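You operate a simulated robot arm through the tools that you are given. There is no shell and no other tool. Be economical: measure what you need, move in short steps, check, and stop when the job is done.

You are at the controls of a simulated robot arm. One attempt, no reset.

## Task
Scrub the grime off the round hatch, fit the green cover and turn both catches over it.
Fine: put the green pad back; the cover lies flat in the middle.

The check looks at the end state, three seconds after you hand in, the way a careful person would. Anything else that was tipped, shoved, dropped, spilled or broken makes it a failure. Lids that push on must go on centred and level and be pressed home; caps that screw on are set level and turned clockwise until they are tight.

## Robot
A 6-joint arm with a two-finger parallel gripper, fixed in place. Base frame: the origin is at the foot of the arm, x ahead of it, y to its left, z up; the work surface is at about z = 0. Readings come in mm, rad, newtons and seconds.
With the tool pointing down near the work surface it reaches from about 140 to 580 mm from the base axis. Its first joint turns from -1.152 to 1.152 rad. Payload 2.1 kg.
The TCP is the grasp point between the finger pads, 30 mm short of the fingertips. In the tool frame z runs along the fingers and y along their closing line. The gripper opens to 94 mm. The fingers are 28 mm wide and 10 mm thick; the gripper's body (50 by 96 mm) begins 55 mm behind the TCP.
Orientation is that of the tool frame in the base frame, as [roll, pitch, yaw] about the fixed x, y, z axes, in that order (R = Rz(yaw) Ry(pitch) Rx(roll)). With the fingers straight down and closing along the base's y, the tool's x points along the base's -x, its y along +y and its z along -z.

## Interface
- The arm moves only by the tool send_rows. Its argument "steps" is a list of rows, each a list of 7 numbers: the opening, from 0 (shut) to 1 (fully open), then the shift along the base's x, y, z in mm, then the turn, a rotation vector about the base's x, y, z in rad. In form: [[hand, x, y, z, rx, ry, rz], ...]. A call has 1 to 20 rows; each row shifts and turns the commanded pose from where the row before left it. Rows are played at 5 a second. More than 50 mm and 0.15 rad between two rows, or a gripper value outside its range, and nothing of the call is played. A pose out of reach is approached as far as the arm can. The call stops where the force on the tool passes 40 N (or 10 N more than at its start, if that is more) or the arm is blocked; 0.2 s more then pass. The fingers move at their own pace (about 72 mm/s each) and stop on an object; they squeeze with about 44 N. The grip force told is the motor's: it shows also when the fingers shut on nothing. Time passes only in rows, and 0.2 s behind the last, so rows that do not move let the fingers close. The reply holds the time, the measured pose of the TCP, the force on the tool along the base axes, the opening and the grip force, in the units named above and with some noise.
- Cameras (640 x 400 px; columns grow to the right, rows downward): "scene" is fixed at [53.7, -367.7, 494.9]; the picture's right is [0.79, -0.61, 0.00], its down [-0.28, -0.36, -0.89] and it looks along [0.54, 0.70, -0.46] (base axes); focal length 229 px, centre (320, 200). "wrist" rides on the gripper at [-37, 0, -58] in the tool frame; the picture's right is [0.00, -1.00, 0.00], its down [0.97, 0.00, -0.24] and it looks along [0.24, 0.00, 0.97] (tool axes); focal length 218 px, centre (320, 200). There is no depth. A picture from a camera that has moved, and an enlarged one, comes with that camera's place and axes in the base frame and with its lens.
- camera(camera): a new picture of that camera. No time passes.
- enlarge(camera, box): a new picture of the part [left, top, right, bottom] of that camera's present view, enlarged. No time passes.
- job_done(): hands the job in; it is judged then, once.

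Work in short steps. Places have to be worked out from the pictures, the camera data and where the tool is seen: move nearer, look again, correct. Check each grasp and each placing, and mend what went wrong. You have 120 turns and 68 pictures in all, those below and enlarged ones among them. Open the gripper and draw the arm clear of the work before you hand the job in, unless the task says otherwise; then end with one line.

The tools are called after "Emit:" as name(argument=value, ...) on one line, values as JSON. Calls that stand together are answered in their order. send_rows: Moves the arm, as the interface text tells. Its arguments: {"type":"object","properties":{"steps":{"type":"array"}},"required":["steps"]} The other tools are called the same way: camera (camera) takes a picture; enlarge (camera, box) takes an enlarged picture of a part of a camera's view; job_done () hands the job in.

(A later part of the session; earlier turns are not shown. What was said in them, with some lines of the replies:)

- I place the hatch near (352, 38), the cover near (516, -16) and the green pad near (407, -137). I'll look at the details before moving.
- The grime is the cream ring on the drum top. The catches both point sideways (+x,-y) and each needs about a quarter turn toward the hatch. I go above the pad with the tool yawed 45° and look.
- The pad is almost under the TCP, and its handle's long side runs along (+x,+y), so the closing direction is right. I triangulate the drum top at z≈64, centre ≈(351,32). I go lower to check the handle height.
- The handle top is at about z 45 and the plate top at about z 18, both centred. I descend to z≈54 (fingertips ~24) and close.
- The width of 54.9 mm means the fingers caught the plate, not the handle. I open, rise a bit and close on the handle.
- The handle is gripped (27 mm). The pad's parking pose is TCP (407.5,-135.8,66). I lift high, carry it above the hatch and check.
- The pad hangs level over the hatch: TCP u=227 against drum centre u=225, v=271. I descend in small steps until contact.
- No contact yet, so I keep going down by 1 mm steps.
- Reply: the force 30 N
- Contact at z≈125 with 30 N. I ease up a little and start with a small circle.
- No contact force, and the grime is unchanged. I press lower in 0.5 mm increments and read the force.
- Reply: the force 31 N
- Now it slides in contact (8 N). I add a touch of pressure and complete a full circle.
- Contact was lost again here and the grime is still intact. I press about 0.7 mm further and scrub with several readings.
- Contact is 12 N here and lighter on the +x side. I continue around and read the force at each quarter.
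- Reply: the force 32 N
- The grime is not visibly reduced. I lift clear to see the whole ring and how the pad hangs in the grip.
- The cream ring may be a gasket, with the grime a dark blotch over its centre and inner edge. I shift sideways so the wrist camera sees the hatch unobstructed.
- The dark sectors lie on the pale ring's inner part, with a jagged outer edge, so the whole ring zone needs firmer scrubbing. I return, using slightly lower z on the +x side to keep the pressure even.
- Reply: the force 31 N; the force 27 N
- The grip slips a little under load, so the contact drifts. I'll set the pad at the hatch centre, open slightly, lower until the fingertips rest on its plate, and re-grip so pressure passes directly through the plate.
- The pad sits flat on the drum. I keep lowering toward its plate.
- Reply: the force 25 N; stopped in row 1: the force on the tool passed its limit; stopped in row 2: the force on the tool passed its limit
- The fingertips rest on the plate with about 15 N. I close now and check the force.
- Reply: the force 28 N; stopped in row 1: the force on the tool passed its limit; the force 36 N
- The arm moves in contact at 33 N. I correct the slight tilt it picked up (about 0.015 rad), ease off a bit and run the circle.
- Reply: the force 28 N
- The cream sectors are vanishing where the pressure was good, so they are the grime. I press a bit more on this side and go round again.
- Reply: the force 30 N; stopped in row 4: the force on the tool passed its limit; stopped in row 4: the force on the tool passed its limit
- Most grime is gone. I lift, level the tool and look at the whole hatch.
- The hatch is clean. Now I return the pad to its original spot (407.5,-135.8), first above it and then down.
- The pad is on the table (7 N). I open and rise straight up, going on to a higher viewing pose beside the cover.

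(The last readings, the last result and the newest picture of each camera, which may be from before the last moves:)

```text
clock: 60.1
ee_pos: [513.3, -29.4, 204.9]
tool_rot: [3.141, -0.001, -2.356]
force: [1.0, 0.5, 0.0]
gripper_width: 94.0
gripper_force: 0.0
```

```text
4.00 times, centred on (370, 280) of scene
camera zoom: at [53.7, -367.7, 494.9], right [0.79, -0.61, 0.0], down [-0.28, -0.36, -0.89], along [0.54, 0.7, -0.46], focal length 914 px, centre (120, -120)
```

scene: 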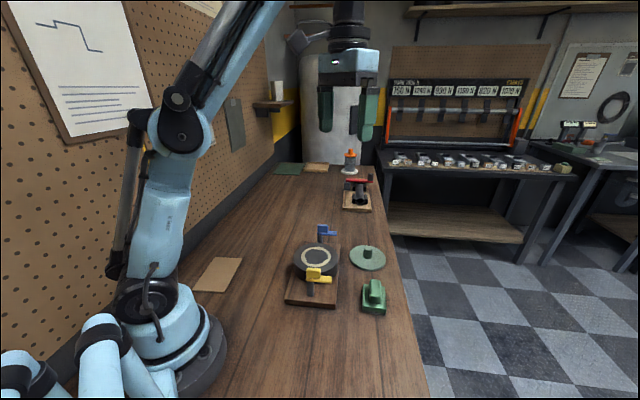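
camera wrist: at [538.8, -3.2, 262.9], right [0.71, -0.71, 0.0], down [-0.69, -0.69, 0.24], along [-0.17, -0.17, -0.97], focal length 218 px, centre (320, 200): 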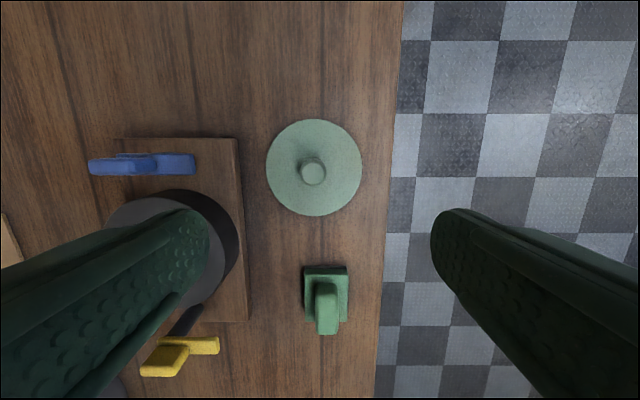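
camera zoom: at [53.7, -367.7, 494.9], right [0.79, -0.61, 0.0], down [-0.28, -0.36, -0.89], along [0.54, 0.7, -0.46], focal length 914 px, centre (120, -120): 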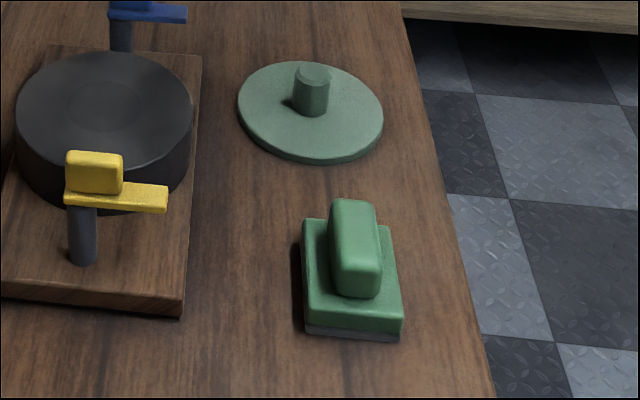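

The pad sits about 10 mm off after release, and I'll correct that at the end. The cover centre is ≈(516.5,-15). I move above it and check alignment before gripping the knob.

Emit:
send_rows(steps=[[0.6, 1.5, 7, -35, 0, 0, 0], [0.6, 1.7, 7, -35, 0, 0, 0], [0.6, 0, 0, -25, 0, 0, 0], [0.6, 0, 0, 0, 0, 0, 0]])

Emit:
camera(camera="wrist")

Emit:
enlarge(camera="scene", box=[310, 190, 420, 300])

```text
clock: 61.1
ee_pos: [516.3, -16.5, 109.1]
tool_rot: [-3.141, 0.001, -2.357]
force: [0.5, 0.4, 0.3]
gripper_width: 56.5
gripper_force: 0.1
```

```text
39 pictures are left
camera wrist: at [542.6, 9.9, 167.4], right [0.71, -0.71, 0.0], down [-0.69, -0.69, 0.24], along [-0.17, -0.17, -0.97], focal length 218 px, centre (320, 200)
```

wrist: 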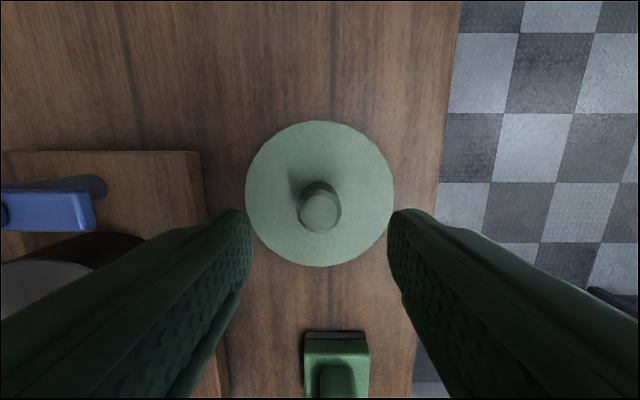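

```text
3.64 times, centred on (365, 245) of scene
camera zoom: at [53.7, -367.7, 494.9], right [0.79, -0.61, 0.0], down [-0.28, -0.36, -0.89], along [0.54, 0.7, -0.46], focal length 831 px, centre (156, 36)
```

zoom: 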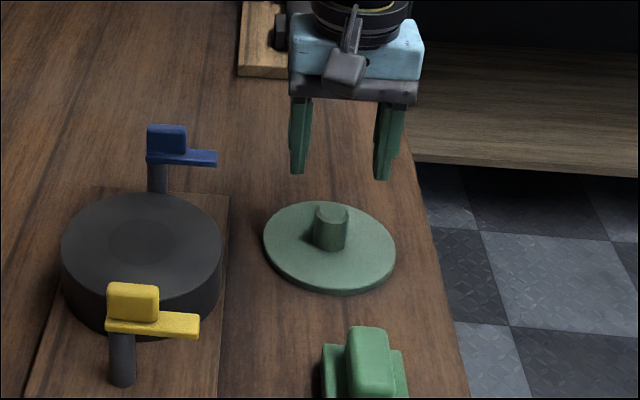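

The knob is centred between the fingers. I descend to z≈46 and close.

Emit:
send_rows(steps=[[0.6, 0.7, 0.7, -30, 0, 0, 0], [0.6, 0, 0, -25, 0, 0, 0], [0.6, 0, 0, -8, 0, 0, 0], [0.6, 0, 0, 0, 0, 0, 0]])

Emit:
send_rows(steps=[[0.1, 0, 0, 0, 0, 0, 0], [0.1, 0, 0, 0, 0, 0, 0], [0.1, 0, 0, 0, 0, 0, 0], [0.1, 0, 0, 0, 0, 0, 0]])

Emit:
enlarge(camera="scene", box=[310, 190, 420, 300])

```text
clock: 62.1
ee_pos: [518.4, -17.0, 45.6]
tool_rot: [3.14, 0.001, -2.357]
force: [-0.2, -0.3, -0.2]
gripper_width: 56.4
gripper_force: 0.2
```

```text
clock: 63.1
ee_pos: [517.9, -16.1, 45.6]
tool_rot: [-3.142, 0.0, -2.356]
force: [0.0, 0.3, 0.1]
gripper_width: 26.8
gripper_force: 44.0
```

```text
3.64 times, centred on (365, 245) of scene
camera zoom: at [53.7, -367.7, 494.9], right [0.79, -0.61, 0.0], down [-0.28, -0.36, -0.89], along [0.54, 0.7, -0.46], focal length 831 px, centre (156, 36)
```

zoom: 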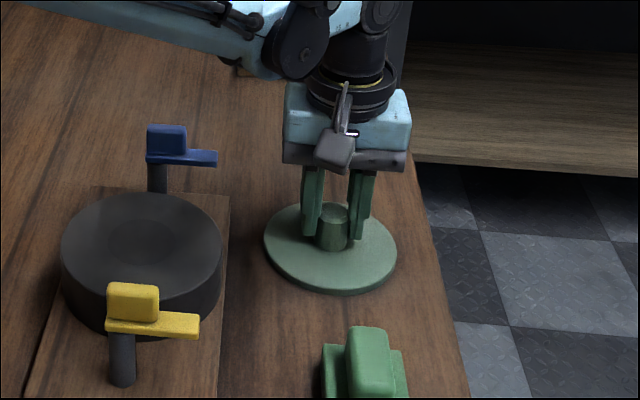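

Knob gripped (26.8 mm). I lift and check that it hangs level.

Emit:
send_rows(steps=[[0.1, 0, 0, 20, 0, 0, 0], [0.1, 0, 0, 40, 0, 0, 0], [0.1, 0, 0, 40, 0, 0, 0], [0.1, 0, 0, 30, 0, 0, 0], [0.1, 0, 0, 0, 0, 0, 0]])

Emit:
camera(camera="wrist")

Emit:
enlarge(camera="scene", box=[310, 130, 420, 240])

```text
clock: 64.3
ee_pos: [515.7, -16.5, 176.7]
tool_rot: [3.141, -0.001, -2.356]
force: [0.4, 0.1, -0.3]
gripper_width: 26.8
gripper_force: 44.1
```

```text
36 pictures are left
camera wrist: at [541.9, 9.9, 235.5], right [0.71, -0.71, 0.0], down [-0.69, -0.69, 0.24], along [-0.17, -0.17, -0.97], focal length 218 px, centre (320, 200)
```

wrist: 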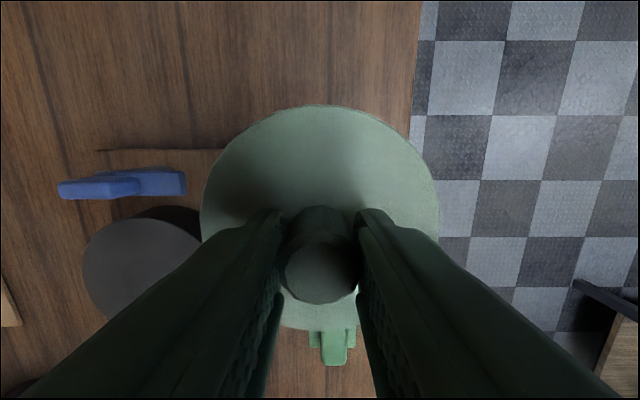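

```text
3.64 times, centred on (365, 185) of scene
camera zoom: at [53.7, -367.7, 494.9], right [0.79, -0.61, 0.0], down [-0.28, -0.36, -0.89], along [0.54, 0.7, -0.46], focal length 831 px, centre (156, 254)
```

zoom: 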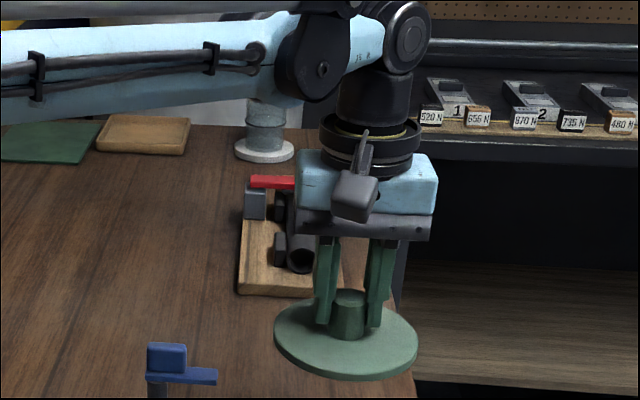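

The cover hangs level, with its centre about 2 mm toward -v of the TCP. The hatch centre I put at u=224, v=271, so the TCP target is ≈(351.4,34.6). I carry it over at this height.

Emit:
send_rows(steps=[[0.1, -33, 10.1, 0, 0, 0, 0], [0.1, -33, 10.1, 0, 0, 0, 0], [0.1, -33, 10.1, 0, 0, 0, 0], [0.1, -33, 10.1, 0, 0, 0, 0], [0.1, -32.7, 10.1, 0, 0, 0, 0], [0.1, 0, 0, -25, 0, 0, 0], [0.1, 0, 0, -20, 0, 0, 0], [0.1, 0, 0, -10, 0, 0, 0], [0.1, 0, 0, 0, 0, 0, 0]])

Emit:
camera(camera="wrist")

Emit:
enlarge(camera="scene", box=[270, 200, 370, 300])

```text
clock: 66.3
ee_pos: [351.9, 34.1, 119.1]
tool_rot: [-3.14, -0.002, -2.357]
force: [0.1, -0.1, -0.5]
gripper_width: 27.1
gripper_force: 44.2
```

```text
34 pictures are left
camera wrist: at [377.4, 61.5, 178.5], right [0.71, -0.71, 0.0], down [-0.69, -0.69, 0.24], along [-0.17, -0.17, -0.97], focal length 218 px, centre (320, 200)
```

wrist: 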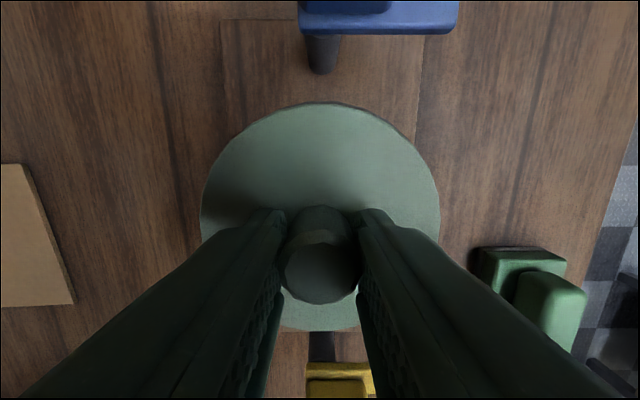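

```text
4.00 times, centred on (320, 250) of scene
camera zoom: at [53.7, -367.7, 494.9], right [0.79, -0.61, 0.0], down [-0.28, -0.36, -0.89], along [0.54, 0.7, -0.46], focal length 914 px, centre (320, 0)
```

zoom: 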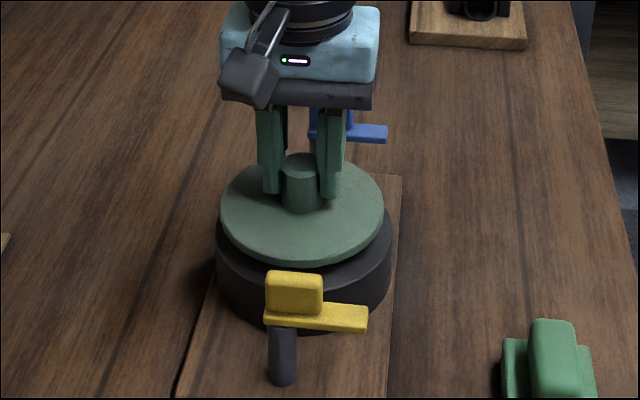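

Cover is nicely above the drum, about 1 mm left in the scene view. I lower to just above the surface and compare the rims.

Emit:
send_rows(steps=[[0.1, 0.5, -0.5, -6, 0, 0, 0], [0.1, 0, 0, -3.5, 0, 0, 0], [0.1, 0, 0, 0, 0, 0, 0]])

Emit:
enlarge(camera="scene", box=[280, 220, 360, 300])

```text
clock: 67.1
ee_pos: [352.6, 35.3, 110.7]
tool_rot: [-3.141, 0.001, -2.357]
force: [-0.3, 0.3, -0.2]
gripper_width: 27.1
gripper_force: 43.9
```

```text
5.00 times, centred on (320, 260) of scene
camera zoom: at [53.7, -367.7, 494.9], right [0.79, -0.61, 0.0], down [-0.28, -0.36, -0.89], along [0.54, 0.7, -0.46], focal length 1143 px, centre (320, -100)
```

zoom: 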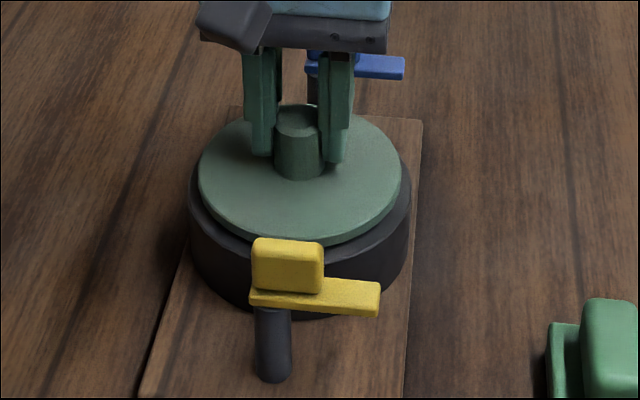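

The rims are concentric in the picture to about 1 mm. I lower to contact in small steps.

Emit:
send_rows(steps=[[0.1, 0, 0, -1.5, 0, 0, 0], [0.1, 0, 0, -1.5, 0, 0, 0], [0.1, 0, 0, 0, 0, 0, 0]])

Emit:
send_rows(steps=[[0.1, 0, 0, -1, 0, 0, 0], [0.1, 0, 0, -0.5, 0, 0, 0], [0.1, 0, 0, 0, 0, 0, 0]])

Emit:
send_rows(steps=[[0.1, 0, 0, -0.7, 0, 0, 0], [0.1, 0, 0, 0, 0, 0, 0]])

```text
clock: 67.9
ee_pos: [353.2, 33.6, 107.8]
tool_rot: [3.141, 0.0, -2.358]
force: [0.6, 0.4, -0.6]
gripper_width: 26.9
gripper_force: 44.1
```

```text
clock: 68.7
ee_pos: [353.8, 34.5, 107.2]
tool_rot: [3.14, -0.001, -2.358]
force: [0.1, 2.4, 21.6]
gripper_width: 27.0
gripper_force: 44.0
```

```text
clock: 69.3
ee_pos: [353.3, 34.3, 105.9]
tool_rot: [-3.141, 0.001, -2.356]
force: [-0.4, -1.2, 31.4]
gripper_width: 27.0
gripper_force: 43.9
```

Contact made (31 N, seated). I ease off, open and raise, then check placement.

Emit:
send_rows(steps=[[0.1, 0, 0, 0.8, 0, 0, 0], [0.4, 0, 0, 0, 0, 0, 0], [0.5, 0, 0, 0, 0, 0, 0], [0.6, 0, 0, 20, 0, 0, 0], [0.6, 0, 0, 40, 0, 0, 0], [0.6, 0, 0, 40, 0, 0, 0], [0.6, 0, 0, 0, 0, 0, 0]])

Emit:
camera(camera="wrist")

Emit:
enlarge(camera="scene", box=[280, 220, 360, 300])

```text
clock: 70.9
ee_pos: [353.2, 33.0, 208.5]
tool_rot: [3.14, 0.001, -2.356]
force: [-0.3, 0.0, -1.4]
gripper_width: 56.5
gripper_force: 0.0
```

```text
31 pictures are left
camera wrist: at [378.3, 58.9, 265.9], right [0.71, -0.71, 0.0], down [-0.69, -0.69, 0.24], along [-0.17, -0.17, -0.97], focal length 218 px, centre (320, 200)
```

wrist: 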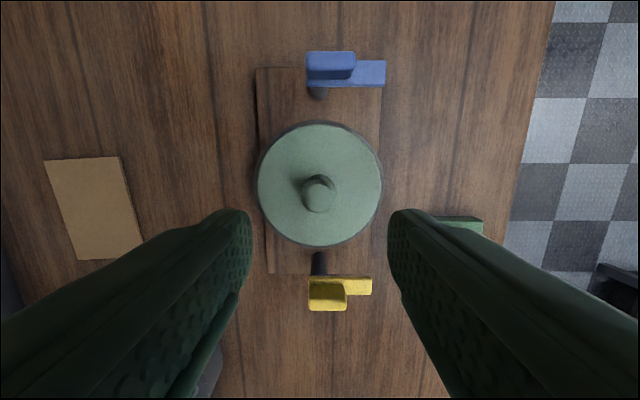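

```text
5.00 times, centred on (320, 260) of scene
camera zoom: at [53.7, -367.7, 494.9], right [0.79, -0.61, 0.0], down [-0.28, -0.36, -0.89], along [0.54, 0.7, -0.46], focal length 1143 px, centre (320, -100)
```

zoom: 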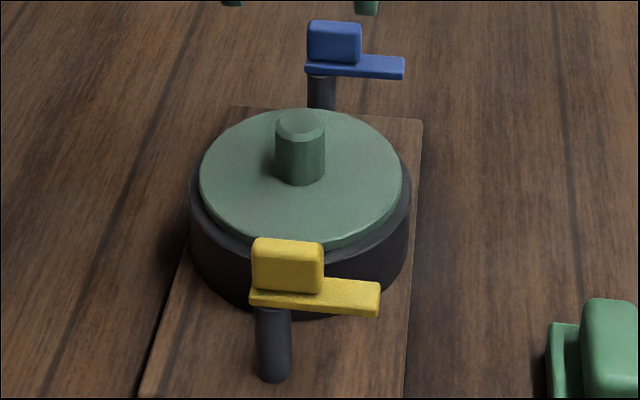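

Emit:
enlarge(camera="wrist", box=[240, 110, 400, 210])

Emit:
enlarge(camera="wrist", box=[270, 220, 400, 320])

Emit:
enlarge(camera="wrist", box=[270, 30, 400, 130])

```text
4.00 times, centred on (320, 160) of wrist
camera zoom: at [378.3, 58.9, 265.9], right [0.71, -0.71, 0.0], down [-0.69, -0.69, 0.24], along [-0.17, -0.17, -0.97], focal length 873 px, centre (320, 360)
```

zoom: 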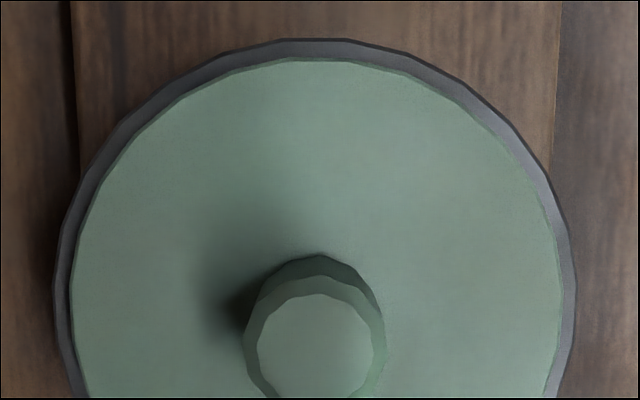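

```text
4.00 times, centred on (335, 270) of wrist
camera zoom: at [378.3, 58.9, 265.9], right [0.71, -0.71, 0.0], down [-0.69, -0.69, 0.24], along [-0.17, -0.17, -0.97], focal length 873 px, centre (260, -80)
```

zoom: 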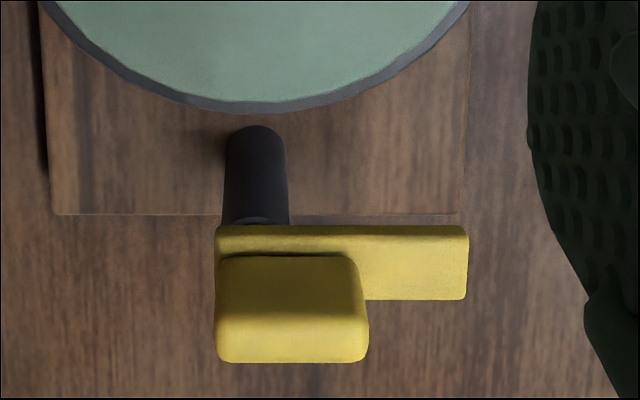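

```text
4.00 times, centred on (335, 80) of wrist
camera zoom: at [378.3, 58.9, 265.9], right [0.71, -0.71, 0.0], down [-0.69, -0.69, 0.24], along [-0.17, -0.17, -0.97], focal length 873 px, centre (260, 680)
```

zoom: 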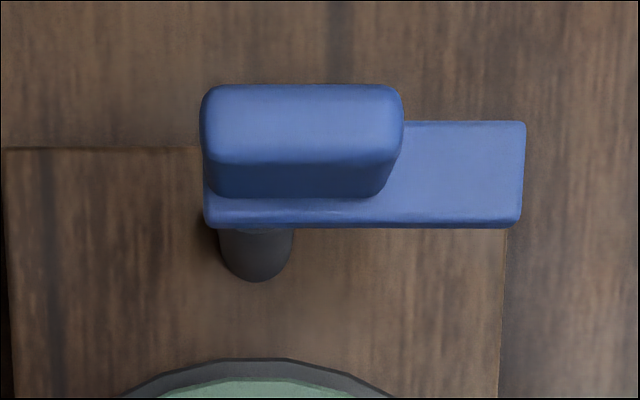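

The cover is centred to under 1 mm. Next the blue catch: its pivot is near (416,99). I turn the tool +90° so it closes across the boss and look from above.

Emit:
send_rows(steps=[[0.6, 5.73, 5.96, 0, 0, 0, 0.1428], [0.6, 5.73, 5.96, 0, 0, 0, 0.1428], [0.6, 5.73, 5.96, 0, 0, 0, 0.1428], [0.6, 5.73, 5.96, 0, 0, 0, 0.1428], [0.6, 5.73, 5.96, 0, 0, 0, 0.1428], [0.6, 5.73, 5.96, 0, 0, 0, 0.1428], [0.6, 5.73, 5.96, 0, 0, 0, 0.1428], [0.6, 5.73, 5.96, 0, 0, 0, 0.1428], [0.6, 5.73, 5.96, 0, 0, 0, 0.1428], [0.6, 5.73, 5.96, 0, 0, 0, 0.1428], [0.6, 5.73, 5.96, 0, 0, 0, 0.1428], [0.6, 0, 0, 0, 0, 0, 0]])

Emit:
camera(camera="wrist")

```text
clock: 73.5
ee_pos: [415.5, 99.9, 206.4]
tool_rot: [3.139, 0.002, -0.783]
force: [-0.4, 0.8, -0.4]
gripper_width: 56.5
gripper_force: 0.0
```

```text
26 pictures are left
camera wrist: at [388.1, 127.1, 265.5], right [0.71, 0.71, 0.0], down [0.69, -0.68, 0.24], along [0.17, -0.17, -0.97], focal length 218 px, centre (320, 200)
```

wrist: 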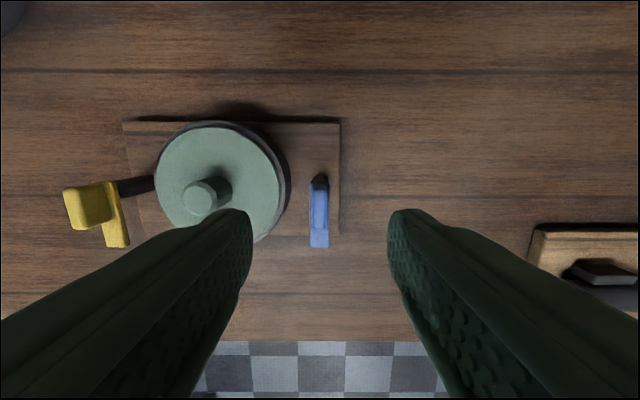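

Emit:
enlarge(camera="wrist", box=[280, 160, 360, 260])

```text
4.00 times, centred on (320, 210) of wrist
camera zoom: at [388.1, 127.1, 265.5], right [0.71, 0.71, 0.0], down [0.69, -0.68, 0.24], along [0.17, -0.17, -0.97], focal length 873 px, centre (320, 160)
```

zoom: 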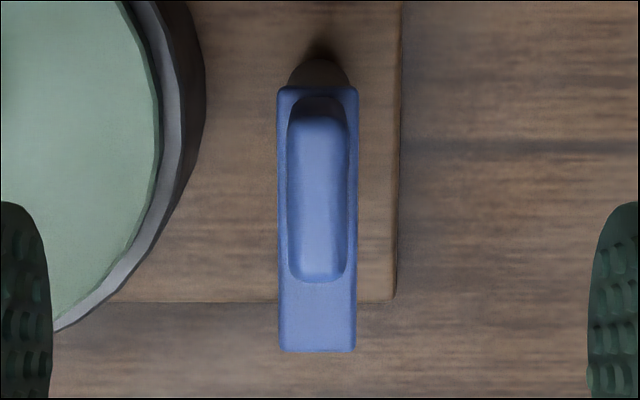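

Blue arm axis at v=363.7, pivot u≈224.6. I align and descend so the fingertips straddle the boss (TCP ≈122).

Emit:
send_rows(steps=[[0.5, 0.2, -1.4, -30, 0, 0, 0], [0.5, 0, 0, -30, 0, 0, 0], [0.5, 0, 0, -15, 0, 0, 0], [0.5, 0, 0, -9, 0, 0, 0], [0.5, 0, 0, 0, 0, 0, 0]])

Emit:
enlarge(camera="scene", box=[285, 190, 365, 270])

Emit:
camera(camera="wrist")

```text
clock: 74.7
ee_pos: [414.7, 98.5, 123.4]
tool_rot: [3.142, -0.001, -0.784]
force: [-0.1, 0.0, 0.0]
gripper_width: 47.3
gripper_force: 0.0
```

```text
5.00 times, centred on (325, 230) of scene
camera zoom: at [53.7, -367.7, 494.9], right [0.79, -0.61, 0.0], down [-0.28, -0.36, -0.89], along [0.54, 0.7, -0.46], focal length 1143 px, centre (295, 50)
```

zoom: 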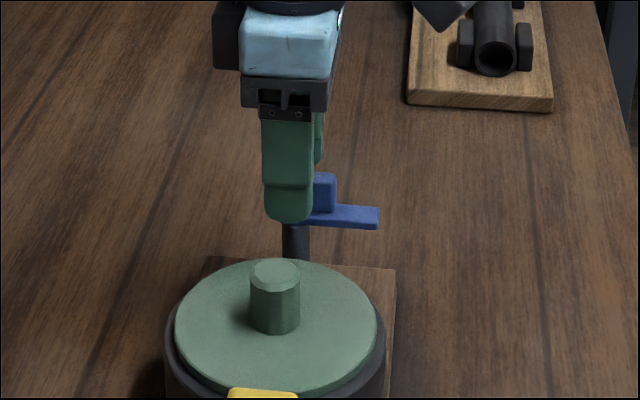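

```text
23 pictures are left
camera wrist: at [389.1, 125.2, 181.4], right [0.71, 0.71, 0.0], down [0.69, -0.69, 0.24], along [0.17, -0.17, -0.97], focal length 218 px, centre (320, 200)
```

wrist: 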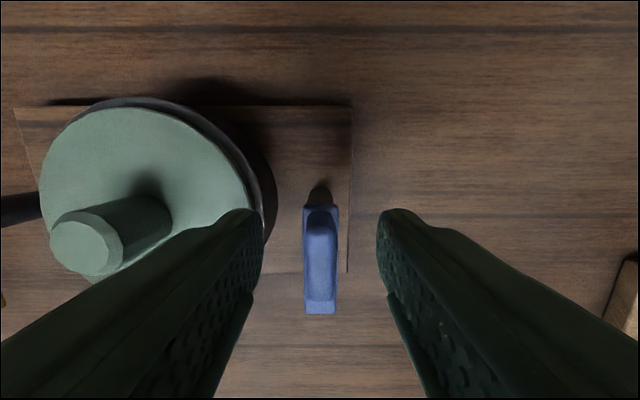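

The boss is centred between the fingers. I close and read the width.

Emit:
send_rows(steps=[[0, 0, 0, 0, 0, 0, 0], [0, 0, 0, 0, 0, 0, 0], [0, 0, 0, 0, 0, 0, 0], [0, 0, 0, 0, 0, 0, 0]])

```text
clock: 75.7
ee_pos: [417.3, 99.1, 124.2]
tool_rot: [3.141, -0.001, -0.785]
force: [1.1, 1.4, -0.8]
gripper_width: 11.8
gripper_force: 43.8
```

Gripped on the boss (11.8 mm). I turn clockwise in place in small increments, watching the force.

Emit:
send_rows(steps=[[0, 0, 0, 0, 0, 0, -0.1], [0, 0, 0, 0, 0, 0, -0.1], [0, 0, 0, 0, 0, 0, -0.1], [0, 0, 0, 0, 0, 0, 0]])

```text
clock: 76.7
ee_pos: [415.9, 98.4, 123.9]
tool_rot: [-3.141, -0.001, -1.088]
force: [12.0, 3.3, -0.1]
gripper_width: 11.6
gripper_force: 44.4
```

Emit:
send_rows(steps=[[0, 0.4, 0.1, 0, 0, 0, -0.1], [0, 0.3, 0, 0, 0, 0, -0.1], [0, 0.2, 0, 0, 0, 0, -0.1], [0, 0, 0, 0, 0, 0, 0]])

Emit:
send_rows(steps=[[0, 0, 0, 0, 0, 0, -0.1], [0, 0, 0, 0, 0, 0, -0.1], [0, 0, 0, 0, 0, 0, 0]])

Emit:
enlarge(camera="scene", box=[285, 190, 365, 270])

```text
clock: 77.7
ee_pos: [417.4, 98.9, 123.6]
tool_rot: [3.141, 0.0, -1.386]
force: [4.1, 8.0, 1.1]
gripper_width: 11.4
gripper_force: 43.8
```

```text
clock: 78.5
ee_pos: [415.5, 99.4, 123.7]
tool_rot: [-3.141, 0.002, -1.587]
force: [2.1, 7.5, -0.6]
gripper_width: 11.7
gripper_force: 43.6
```

```text
5.00 times, centred on (325, 230) of scene
camera zoom: at [53.7, -367.7, 494.9], right [0.79, -0.61, 0.0], down [-0.28, -0.36, -0.89], along [0.54, 0.7, -0.46], focal length 1143 px, centre (295, 50)
```

zoom: 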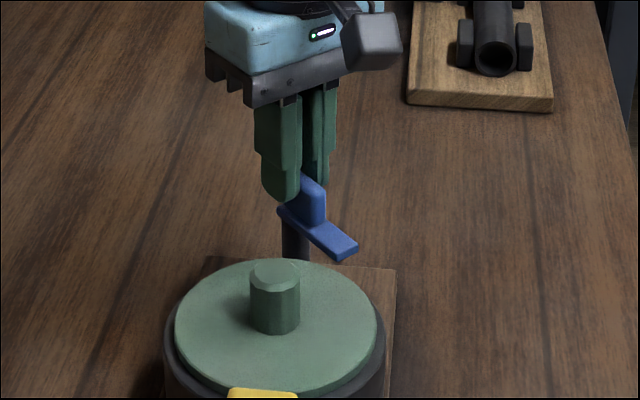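

The catch turns nicely with low force. I continue to the full quarter turn (yaw → -2.356).

Emit:
send_rows(steps=[[0, 0, 0.2, 0, 0, 0, -0.1], [0, 0, 0.1, 0, 0, 0, -0.1], [0, 0, 0, 0, 0, 0, -0.1], [0, 0, 0, 0, 0, 0, -0.1], [0, 0, 0, 0, 0, 0, 0]])

Emit:
send_rows(steps=[[0, 0, 0, 0, 0, 0, -0.1], [0, 0, 0, 0, 0, 0, -0.1], [0, 0, 0, 0, 0, 0, -0.1], [0, 0, 0, 0, 0, 0, -0.07], [0, 0, 0, 0, 0, 0, 0]])

Emit:
enlarge(camera="scene", box=[285, 190, 365, 270])

```text
clock: 79.7
ee_pos: [416.5, 98.7, 123.1]
tool_rot: [3.141, 0.0, -1.987]
force: [1.0, 2.6, -1.1]
gripper_width: 11.5
gripper_force: 44.0
```

```text
clock: 80.9
ee_pos: [416.6, 99.1, 123.2]
tool_rot: [-3.14, 0.001, -2.355]
force: [8.4, -2.0, 5.6]
gripper_width: 11.3
gripper_force: 44.0
```

```text
5.00 times, centred on (325, 230) of scene
camera zoom: at [53.7, -367.7, 494.9], right [0.79, -0.61, 0.0], down [-0.28, -0.36, -0.89], along [0.54, 0.7, -0.46], focal length 1143 px, centre (295, 50)
```

zoom: 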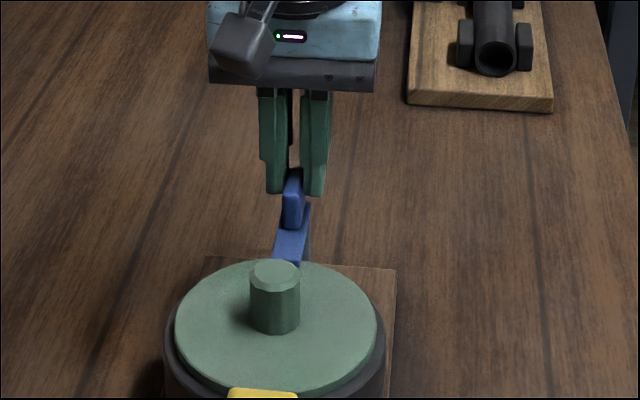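

The blue arm now points at the hatch centre. I release, rise and inspect.

Emit:
send_rows(steps=[[0.4, 0, 0, 0, 0, 0, 0], [0.4, 0, 0, 0, 0, 0, 0], [0.5, 0, 0, 25, 0, 0, 0], [0.5, 0, 0, 40, 0, 0, 0], [0.5, 0, 0, 20, 0, 0, 0], [0.5, 0, 0, 0, 0, 0, 0]])

Emit:
enlarge(camera="wrist", box=[240, 150, 400, 300])

```text
clock: 82.3
ee_pos: [418.1, 98.8, 209.0]
tool_rot: [3.141, 0.0, -2.353]
force: [0.2, 0.5, -0.3]
gripper_width: 47.0
gripper_force: 0.1
```

```text
2.67 times, centred on (320, 225) of wrist
camera zoom: at [443.3, 126.3, 266.7], right [0.71, -0.71, 0.0], down [-0.69, -0.69, 0.24], along [-0.17, -0.17, -0.97], focal length 582 px, centre (320, 133)
```

zoom: 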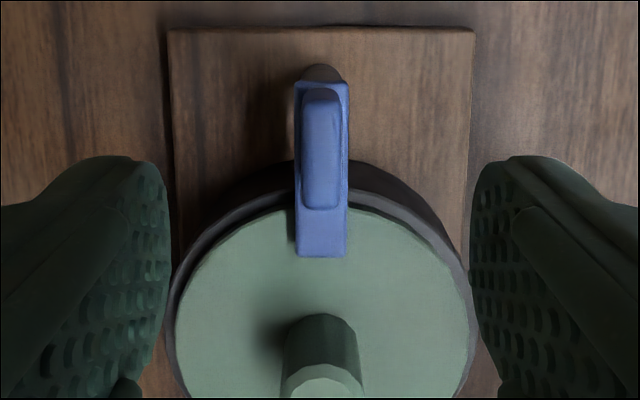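

The blue catch lies over the cover rim, pointing at the centre. Now yellow: the pivot is near (284,-33) and the tool is turned -90° so it can then rotate counter-clockwise.

Emit:
send_rows(steps=[[0.5, -12.05, -12.02, 0, 0, 0, -0.1428], [0.5, -12.05, -12.02, 0, 0, 0, -0.1428], [0.5, -12.05, -12.02, 0, 0, 0, -0.1428], [0.5, -12.05, -12.02, 0, 0, 0, -0.1428], [0.5, -12.05, -12.02, 0, 0, 0, -0.1428], [0.5, -12.05, -12.02, 0, 0, 0, -0.1428], [0.5, -12.05, -12.02, 0, 0, 0, -0.1428], [0.5, -12.05, -12.02, 0, 0, 0, -0.1428], [0.5, -12.05, -12.02, 0, 0, 0, -0.1428], [0.5, -12.05, -12.02, 0, 0, 0, -0.1428], [0.5, -12.05, -12.02, 0, 0, 0, -0.1428], [0.5, 0, 0, 0, 0, 0, 0]])

Emit:
camera(camera="wrist")

```text
clock: 84.9
ee_pos: [283.0, -33.2, 209.4]
tool_rot: [3.141, -0.001, 2.357]
force: [-0.2, 0.6, 0.3]
gripper_width: 47.0
gripper_force: 0.1
```

```text
19 pictures are left
camera wrist: at [308.7, -58.8, 266.8], right [-0.71, -0.71, 0.0], down [-0.69, 0.69, 0.24], along [-0.17, 0.17, -0.97], focal length 218 px, centre (320, 200)
```

wrist: 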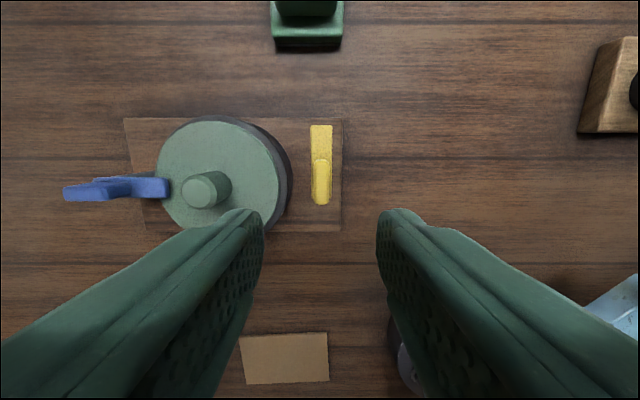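

Emit:
enlarge(camera="wrist", box=[280, 110, 360, 210])

```text
4.00 times, centred on (320, 160) of wrist
camera zoom: at [308.7, -58.8, 266.8], right [-0.71, -0.71, 0.0], down [-0.69, 0.69, 0.24], along [-0.17, 0.17, -0.97], focal length 873 px, centre (320, 360)
```

zoom: 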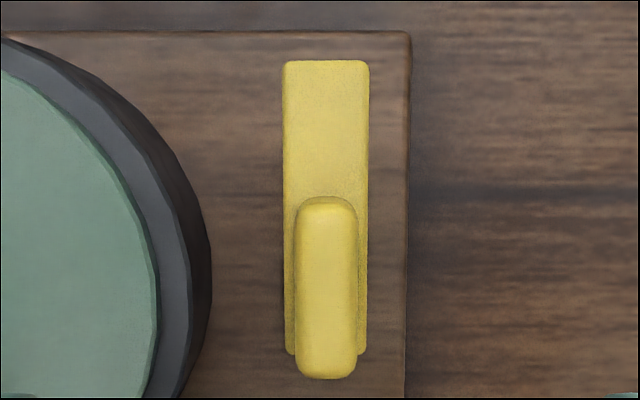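

Yellow's axis is 1.25 mm toward -v and about 2 mm toward +u from the TCP. I correct and descend to straddle its boss.

Emit:
send_rows(steps=[[0.5, 0.5, -2.3, -30, 0, 0, 0], [0.5, 0, 0, -30, 0, 0, 0], [0.5, 0, 0, -15, 0, 0, 0], [0.5, 0, 0, -10, 0, 0, 0], [0.5, 0, 0, 0, 0, 0, 0]])

Emit:
camera(camera="wrist")

```text
clock: 86.1
ee_pos: [283.9, -36.3, 122.4]
tool_rot: [3.139, -0.001, 2.358]
force: [-0.7, 0.2, 0.4]
gripper_width: 47.0
gripper_force: 0.1
```

```text
17 pictures are left
camera wrist: at [309.2, -61.8, 181.8], right [-0.71, -0.71, 0.0], down [-0.69, 0.69, 0.24], along [-0.17, 0.17, -0.97], focal length 218 px, centre (320, 200)
```

wrist: 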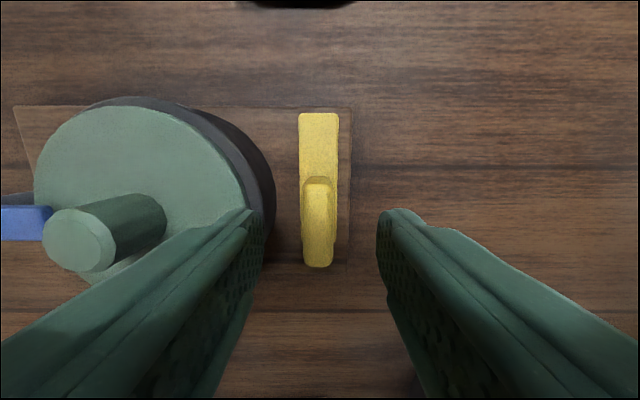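

The boss is centred between the fingers. I close, then start turning counter-clockwise.

Emit:
send_rows(steps=[[0, 0, 0, 0, 0, 0, 0], [0, 0, 0, 0, 0, 0, 0], [0, 0, 0, 0, 0, 0, 0], [0, 0, 0, 0, 0, 0, 0]])

Emit:
send_rows(steps=[[0, 0, 0, 0, 0, 0, 0.1], [0, 0, 0, 0, 0, 0, 0.1], [0, 0, 0, 0, 0, 0, 0.1], [0, 0, 0, 0, 0, 0, 0]])

```text
clock: 87.1
ee_pos: [282.6, -35.9, 122.9]
tool_rot: [3.139, 0.0, 2.358]
force: [10.2, 7.8, -0.3]
gripper_width: 11.4
gripper_force: 44.5
```

```text
clock: 88.1
ee_pos: [283.8, -35.5, 123.6]
tool_rot: [-3.14, 0.002, 2.658]
force: [-2.5, 2.7, 20.7]
gripper_width: 11.8
gripper_force: 44.1
```

Some upward force (20 N) appeared. I ease up slightly and continue.

Emit:
send_rows(steps=[[0, 0, 0.1, 0.5, 0, 0, 0], [0, 0, 0, 0, 0, 0, 0.1], [0, 0, 0, 0, 0, 0, 0.1], [0, 0, 0, 0, 0, 0, 0]])

Emit:
send_rows(steps=[[0, 0, 0, 0, 0, 0, 0.1], [0, 0, 0, 0, 0, 0, 0.1], [0, 0, 0, 0, 0, 0, 0.1], [0, 0, 0, 0, 0, 0, 0]])

Emit:
enlarge(camera="scene", box=[270, 220, 370, 320])

```text
clock: 89.1
ee_pos: [283.7, -35.3, 123.4]
tool_rot: [3.14, 0.0, 2.859]
force: [4.0, -2.6, -0.1]
gripper_width: 11.7
gripper_force: 44.2
```

```text
clock: 90.1
ee_pos: [285.2, -35.2, 122.8]
tool_rot: [3.138, 0.0, -3.124]
force: [-7.1, 10.9, 6.5]
gripper_width: 11.5
gripper_force: 44.0
```

```text
4.00 times, centred on (320, 270) of scene
camera zoom: at [53.7, -367.7, 494.9], right [0.79, -0.61, 0.0], down [-0.28, -0.36, -0.89], along [0.54, 0.7, -0.46], focal length 914 px, centre (320, -80)
```

zoom: 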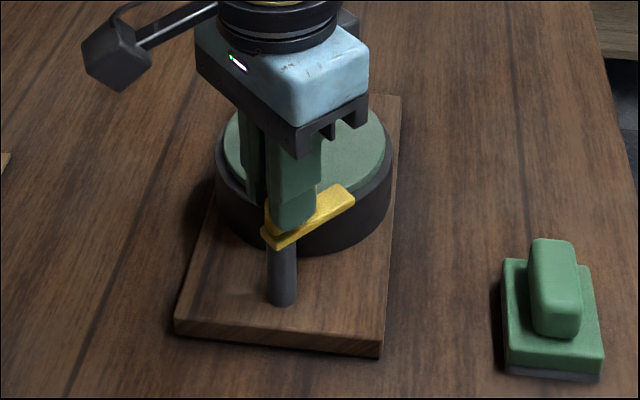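

Emit:
send_rows(steps=[[0, -0.3, 0.4, 0.1, 0, 0, 0.1], [0, 0, 0, 0, 0, 0, 0.1], [0, 0, 0, 0, 0, 0, 0.1], [0, 0, 0, 0, 0, 0, 0.1], [0, 0, 0, 0, 0, 0, 0]])

Emit:
send_rows(steps=[[0, 0, 0, 0, 0, 0, 0.1], [0, 0, 0, 0, 0, 0, 0.1], [0, 0, 0, 0, 0, 0, 0.1], [0, 0, 0, 0, 0, 0, 0.07], [0, 0, 0, 0, 0, 0, 0]])

Emit:
enlarge(camera="scene", box=[270, 220, 370, 320])

```text
clock: 91.3
ee_pos: [283.1, -34.8, 123.4]
tool_rot: [3.139, 0.0, -2.724]
force: [-4.1, 9.1, 10.5]
gripper_width: 11.6
gripper_force: 43.9
```

```text
clock: 92.5
ee_pos: [283.2, -34.9, 124.4]
tool_rot: [-3.141, 0.0, -2.353]
force: [-8.4, 3.7, 0.1]
gripper_width: 11.4
gripper_force: 44.3
```

```text
4.00 times, centred on (320, 270) of scene
camera zoom: at [53.7, -367.7, 494.9], right [0.79, -0.61, 0.0], down [-0.28, -0.36, -0.89], along [0.54, 0.7, -0.46], focal length 914 px, centre (320, -80)
```

zoom: 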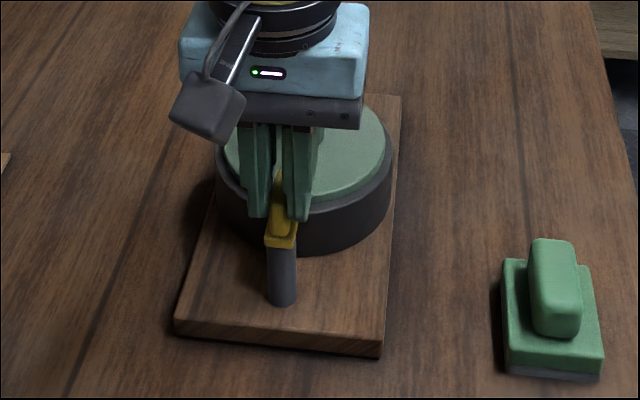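

Yellow has made its quarter turn. I release, rise, and look.

Emit:
send_rows(steps=[[0.4, 0, 0, 0, 0, 0, 0], [0.4, 0, 0, 0, 0, 0, 0], [0.5, 0, 0, 25, 0, 0, 0], [0.5, 0, 0, 45, 0, 0, 0], [0.5, 10, 10, 45, 0, 0, 0], [0.5, 25, 25, 20, 0, 0, 0], [0.5, 0, 0, 0, 0, 0, 0]])

Emit:
camera(camera="wrist")

Emit:
enlarge(camera="scene", box=[270, 220, 370, 320])

```text
clock: 94.1
ee_pos: [318.5, -0.7, 260.3]
tool_rot: [3.14, 0.0, -2.359]
force: [0.7, 0.8, -0.3]
gripper_width: 46.9
gripper_force: 0.0
```

```text
14 pictures are left
camera wrist: at [344.8, 26.2, 317.7], right [0.71, -0.71, 0.0], down [-0.69, -0.69, 0.24], along [-0.17, -0.17, -0.97], focal length 218 px, centre (320, 200)
```

wrist: 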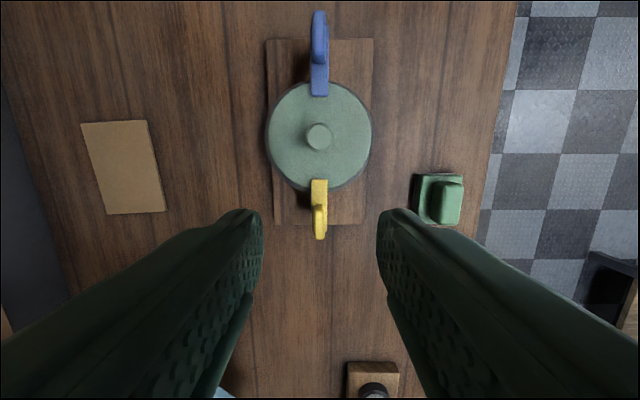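

```text
4.00 times, centred on (320, 270) of scene
camera zoom: at [53.7, -367.7, 494.9], right [0.79, -0.61, 0.0], down [-0.28, -0.36, -0.89], along [0.54, 0.7, -0.46], focal length 914 px, centre (320, -80)
```

zoom: 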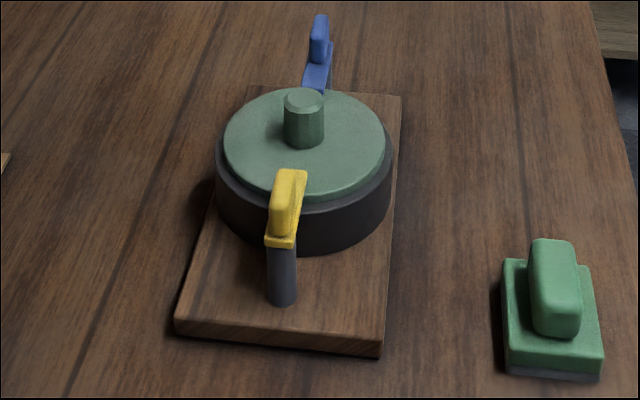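

Both catches lie over the cover. Finally I correct the pad's ~10 mm offset: I straddle its handle at the original pose (407.5,-135.8) so closing re-centres it there.

Emit:
send_rows(steps=[[0.8, 17.7, -27, -10, 0, 0, 0], [0.8, 17.7, -27, -20, 0, 0, 0], [0.8, 17.7, -27, -25, 0, 0, 0], [0.8, 17.7, -27, -25, 0, 0, 0], [0.8, 17.7, -27, -30, 0, 0, 0], [0.8, 0, 0, -30, 0, 0, 0], [0.8, 0, 0, 0, 0, 0, 0]])

Emit:
camera(camera="wrist")

```text
clock: 95.7
ee_pos: [409.8, -133.7, 119.1]
tool_rot: [-3.14, 0.0, -2.356]
force: [-0.8, 0.0, -0.9]
gripper_width: 75.2
gripper_force: 0.1
```

```text
12 pictures are left
camera wrist: at [434.3, -107.7, 176.9], right [0.71, -0.71, 0.0], down [-0.69, -0.69, 0.24], along [-0.17, -0.17, -0.97], focal length 218 px, centre (320, 200)
```

wrist: 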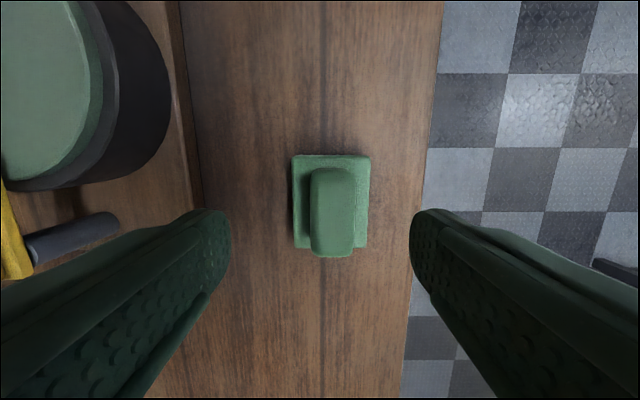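

The handle sits ~8 mm to the right and fits within the opening. I descend to z≈67 and close gently to re-centre it.

Emit:
send_rows(steps=[[0.8, -1, -1, -30, 0, 0, 0], [0.8, 0, 0, -22, 0, 0, 0], [0.8, 0, 0, 0, 0, 0, 0], [0.55, 0, 0, 0, 0, 0, 0], [0.45, 0, 0, 0, 0, 0, 0], [0.38, 0, 0, 0, 0, 0, 0], [0.33, 0, 0, 0, 0, 0, 0], [0.3, 0, 0, 0, 0, 0, 0], [0.28, 0, 0, 0, 0, 0, 0], [0.28, 0, 0, 0, 0, 0, 0]])

Emit:
enlarge(camera="scene", box=[320, 230, 420, 330])

```text
clock: 97.9
ee_pos: [406.6, -134.6, 65.4]
tool_rot: [3.14, 0.0, -2.356]
force: [-0.1, -0.5, 0.8]
gripper_width: 27.2
gripper_force: 1.1
```

```text
4.00 times, centred on (370, 280) of scene
camera zoom: at [53.7, -367.7, 494.9], right [0.79, -0.61, 0.0], down [-0.28, -0.36, -0.89], along [0.54, 0.7, -0.46], focal length 914 px, centre (120, -120)
```

zoom: 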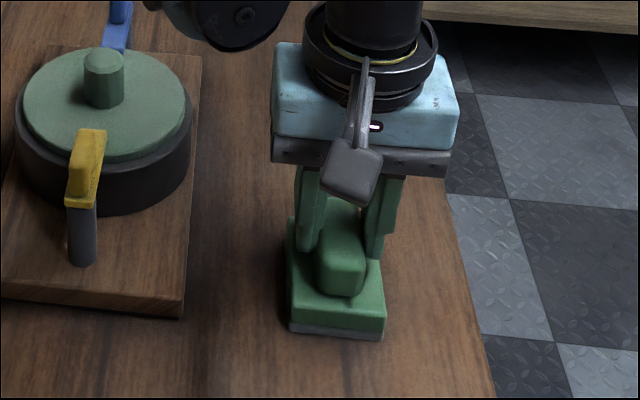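

The pad is back at its original pixels. I open slowly, rise straight up, and draw clear.

Emit:
send_rows(steps=[[0.33, 0, 0, 0, 0, 0, 0], [0.38, 0, 0, 0, 0, 0, 0], [0.42, 0, 0, 0, 0, 0, 0], [0.45, 0, 0, 10, 0, 0, 0], [0.45, 0, 0, 30, 0, 0, 0], [0.6, 0, 0, 45, 0, 0, 0], [0.6, 0, 0, 45, 0, 0, 0], [0.6, 0, 0, 45, 0, 0, 0], [0.6, 0, 0, 45, 0, 0, 0], [0.6, 0, 10, 45, 0, 0, 0], [0.6, -10, 10, 45, 0, 0, 0], [0.6, 0, 0, 0, 0, 0, 0]])

Emit:
enlarge(camera="scene", box=[320, 230, 420, 330])

Emit:
camera(camera="wrist")

```text
clock: 100.5
ee_pos: [394.8, -115.7, 376.7]
tool_rot: [-3.141, 0.0, -2.355]
force: [0.5, -0.1, -0.7]
gripper_width: 56.5
gripper_force: 0.1
```

```text
4.00 times, centred on (370, 280) of scene
camera zoom: at [53.7, -367.7, 494.9], right [0.79, -0.61, 0.0], down [-0.28, -0.36, -0.89], along [0.54, 0.7, -0.46], focal length 914 px, centre (120, -120)
```

zoom: 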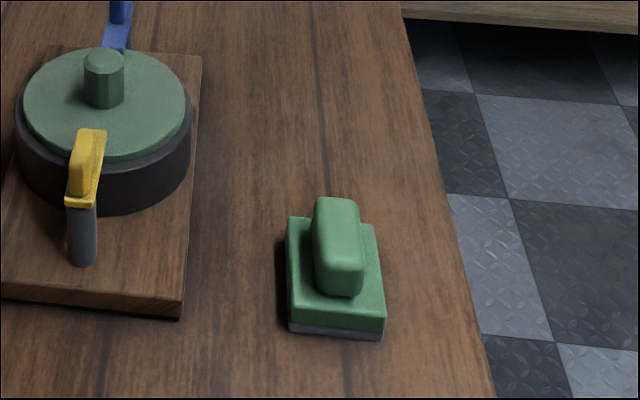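

```text
9 pictures are left
camera wrist: at [420.6, -89.1, 435.8], right [0.71, -0.71, 0.0], down [-0.69, -0.69, 0.24], along [-0.17, -0.17, -0.97], focal length 218 px, centre (320, 200)
```

wrist: 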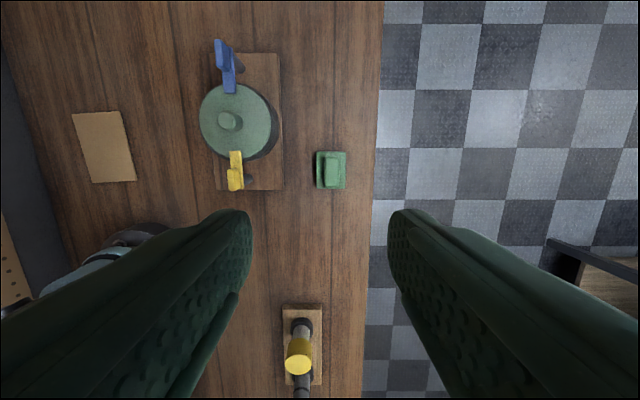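

Everything is in place: the hatch is clean, the cover centred, both catches over it, the pad back, and the arm clear. I hand in the job.

Emit:
job_done()

```text
The job is handed in.
```

The grime is scrubbed off the hatch, the green cover lies flat and within about 1 mm of centre, both catches are turned over it, the pad is back in its original spot, and the arm is clear.
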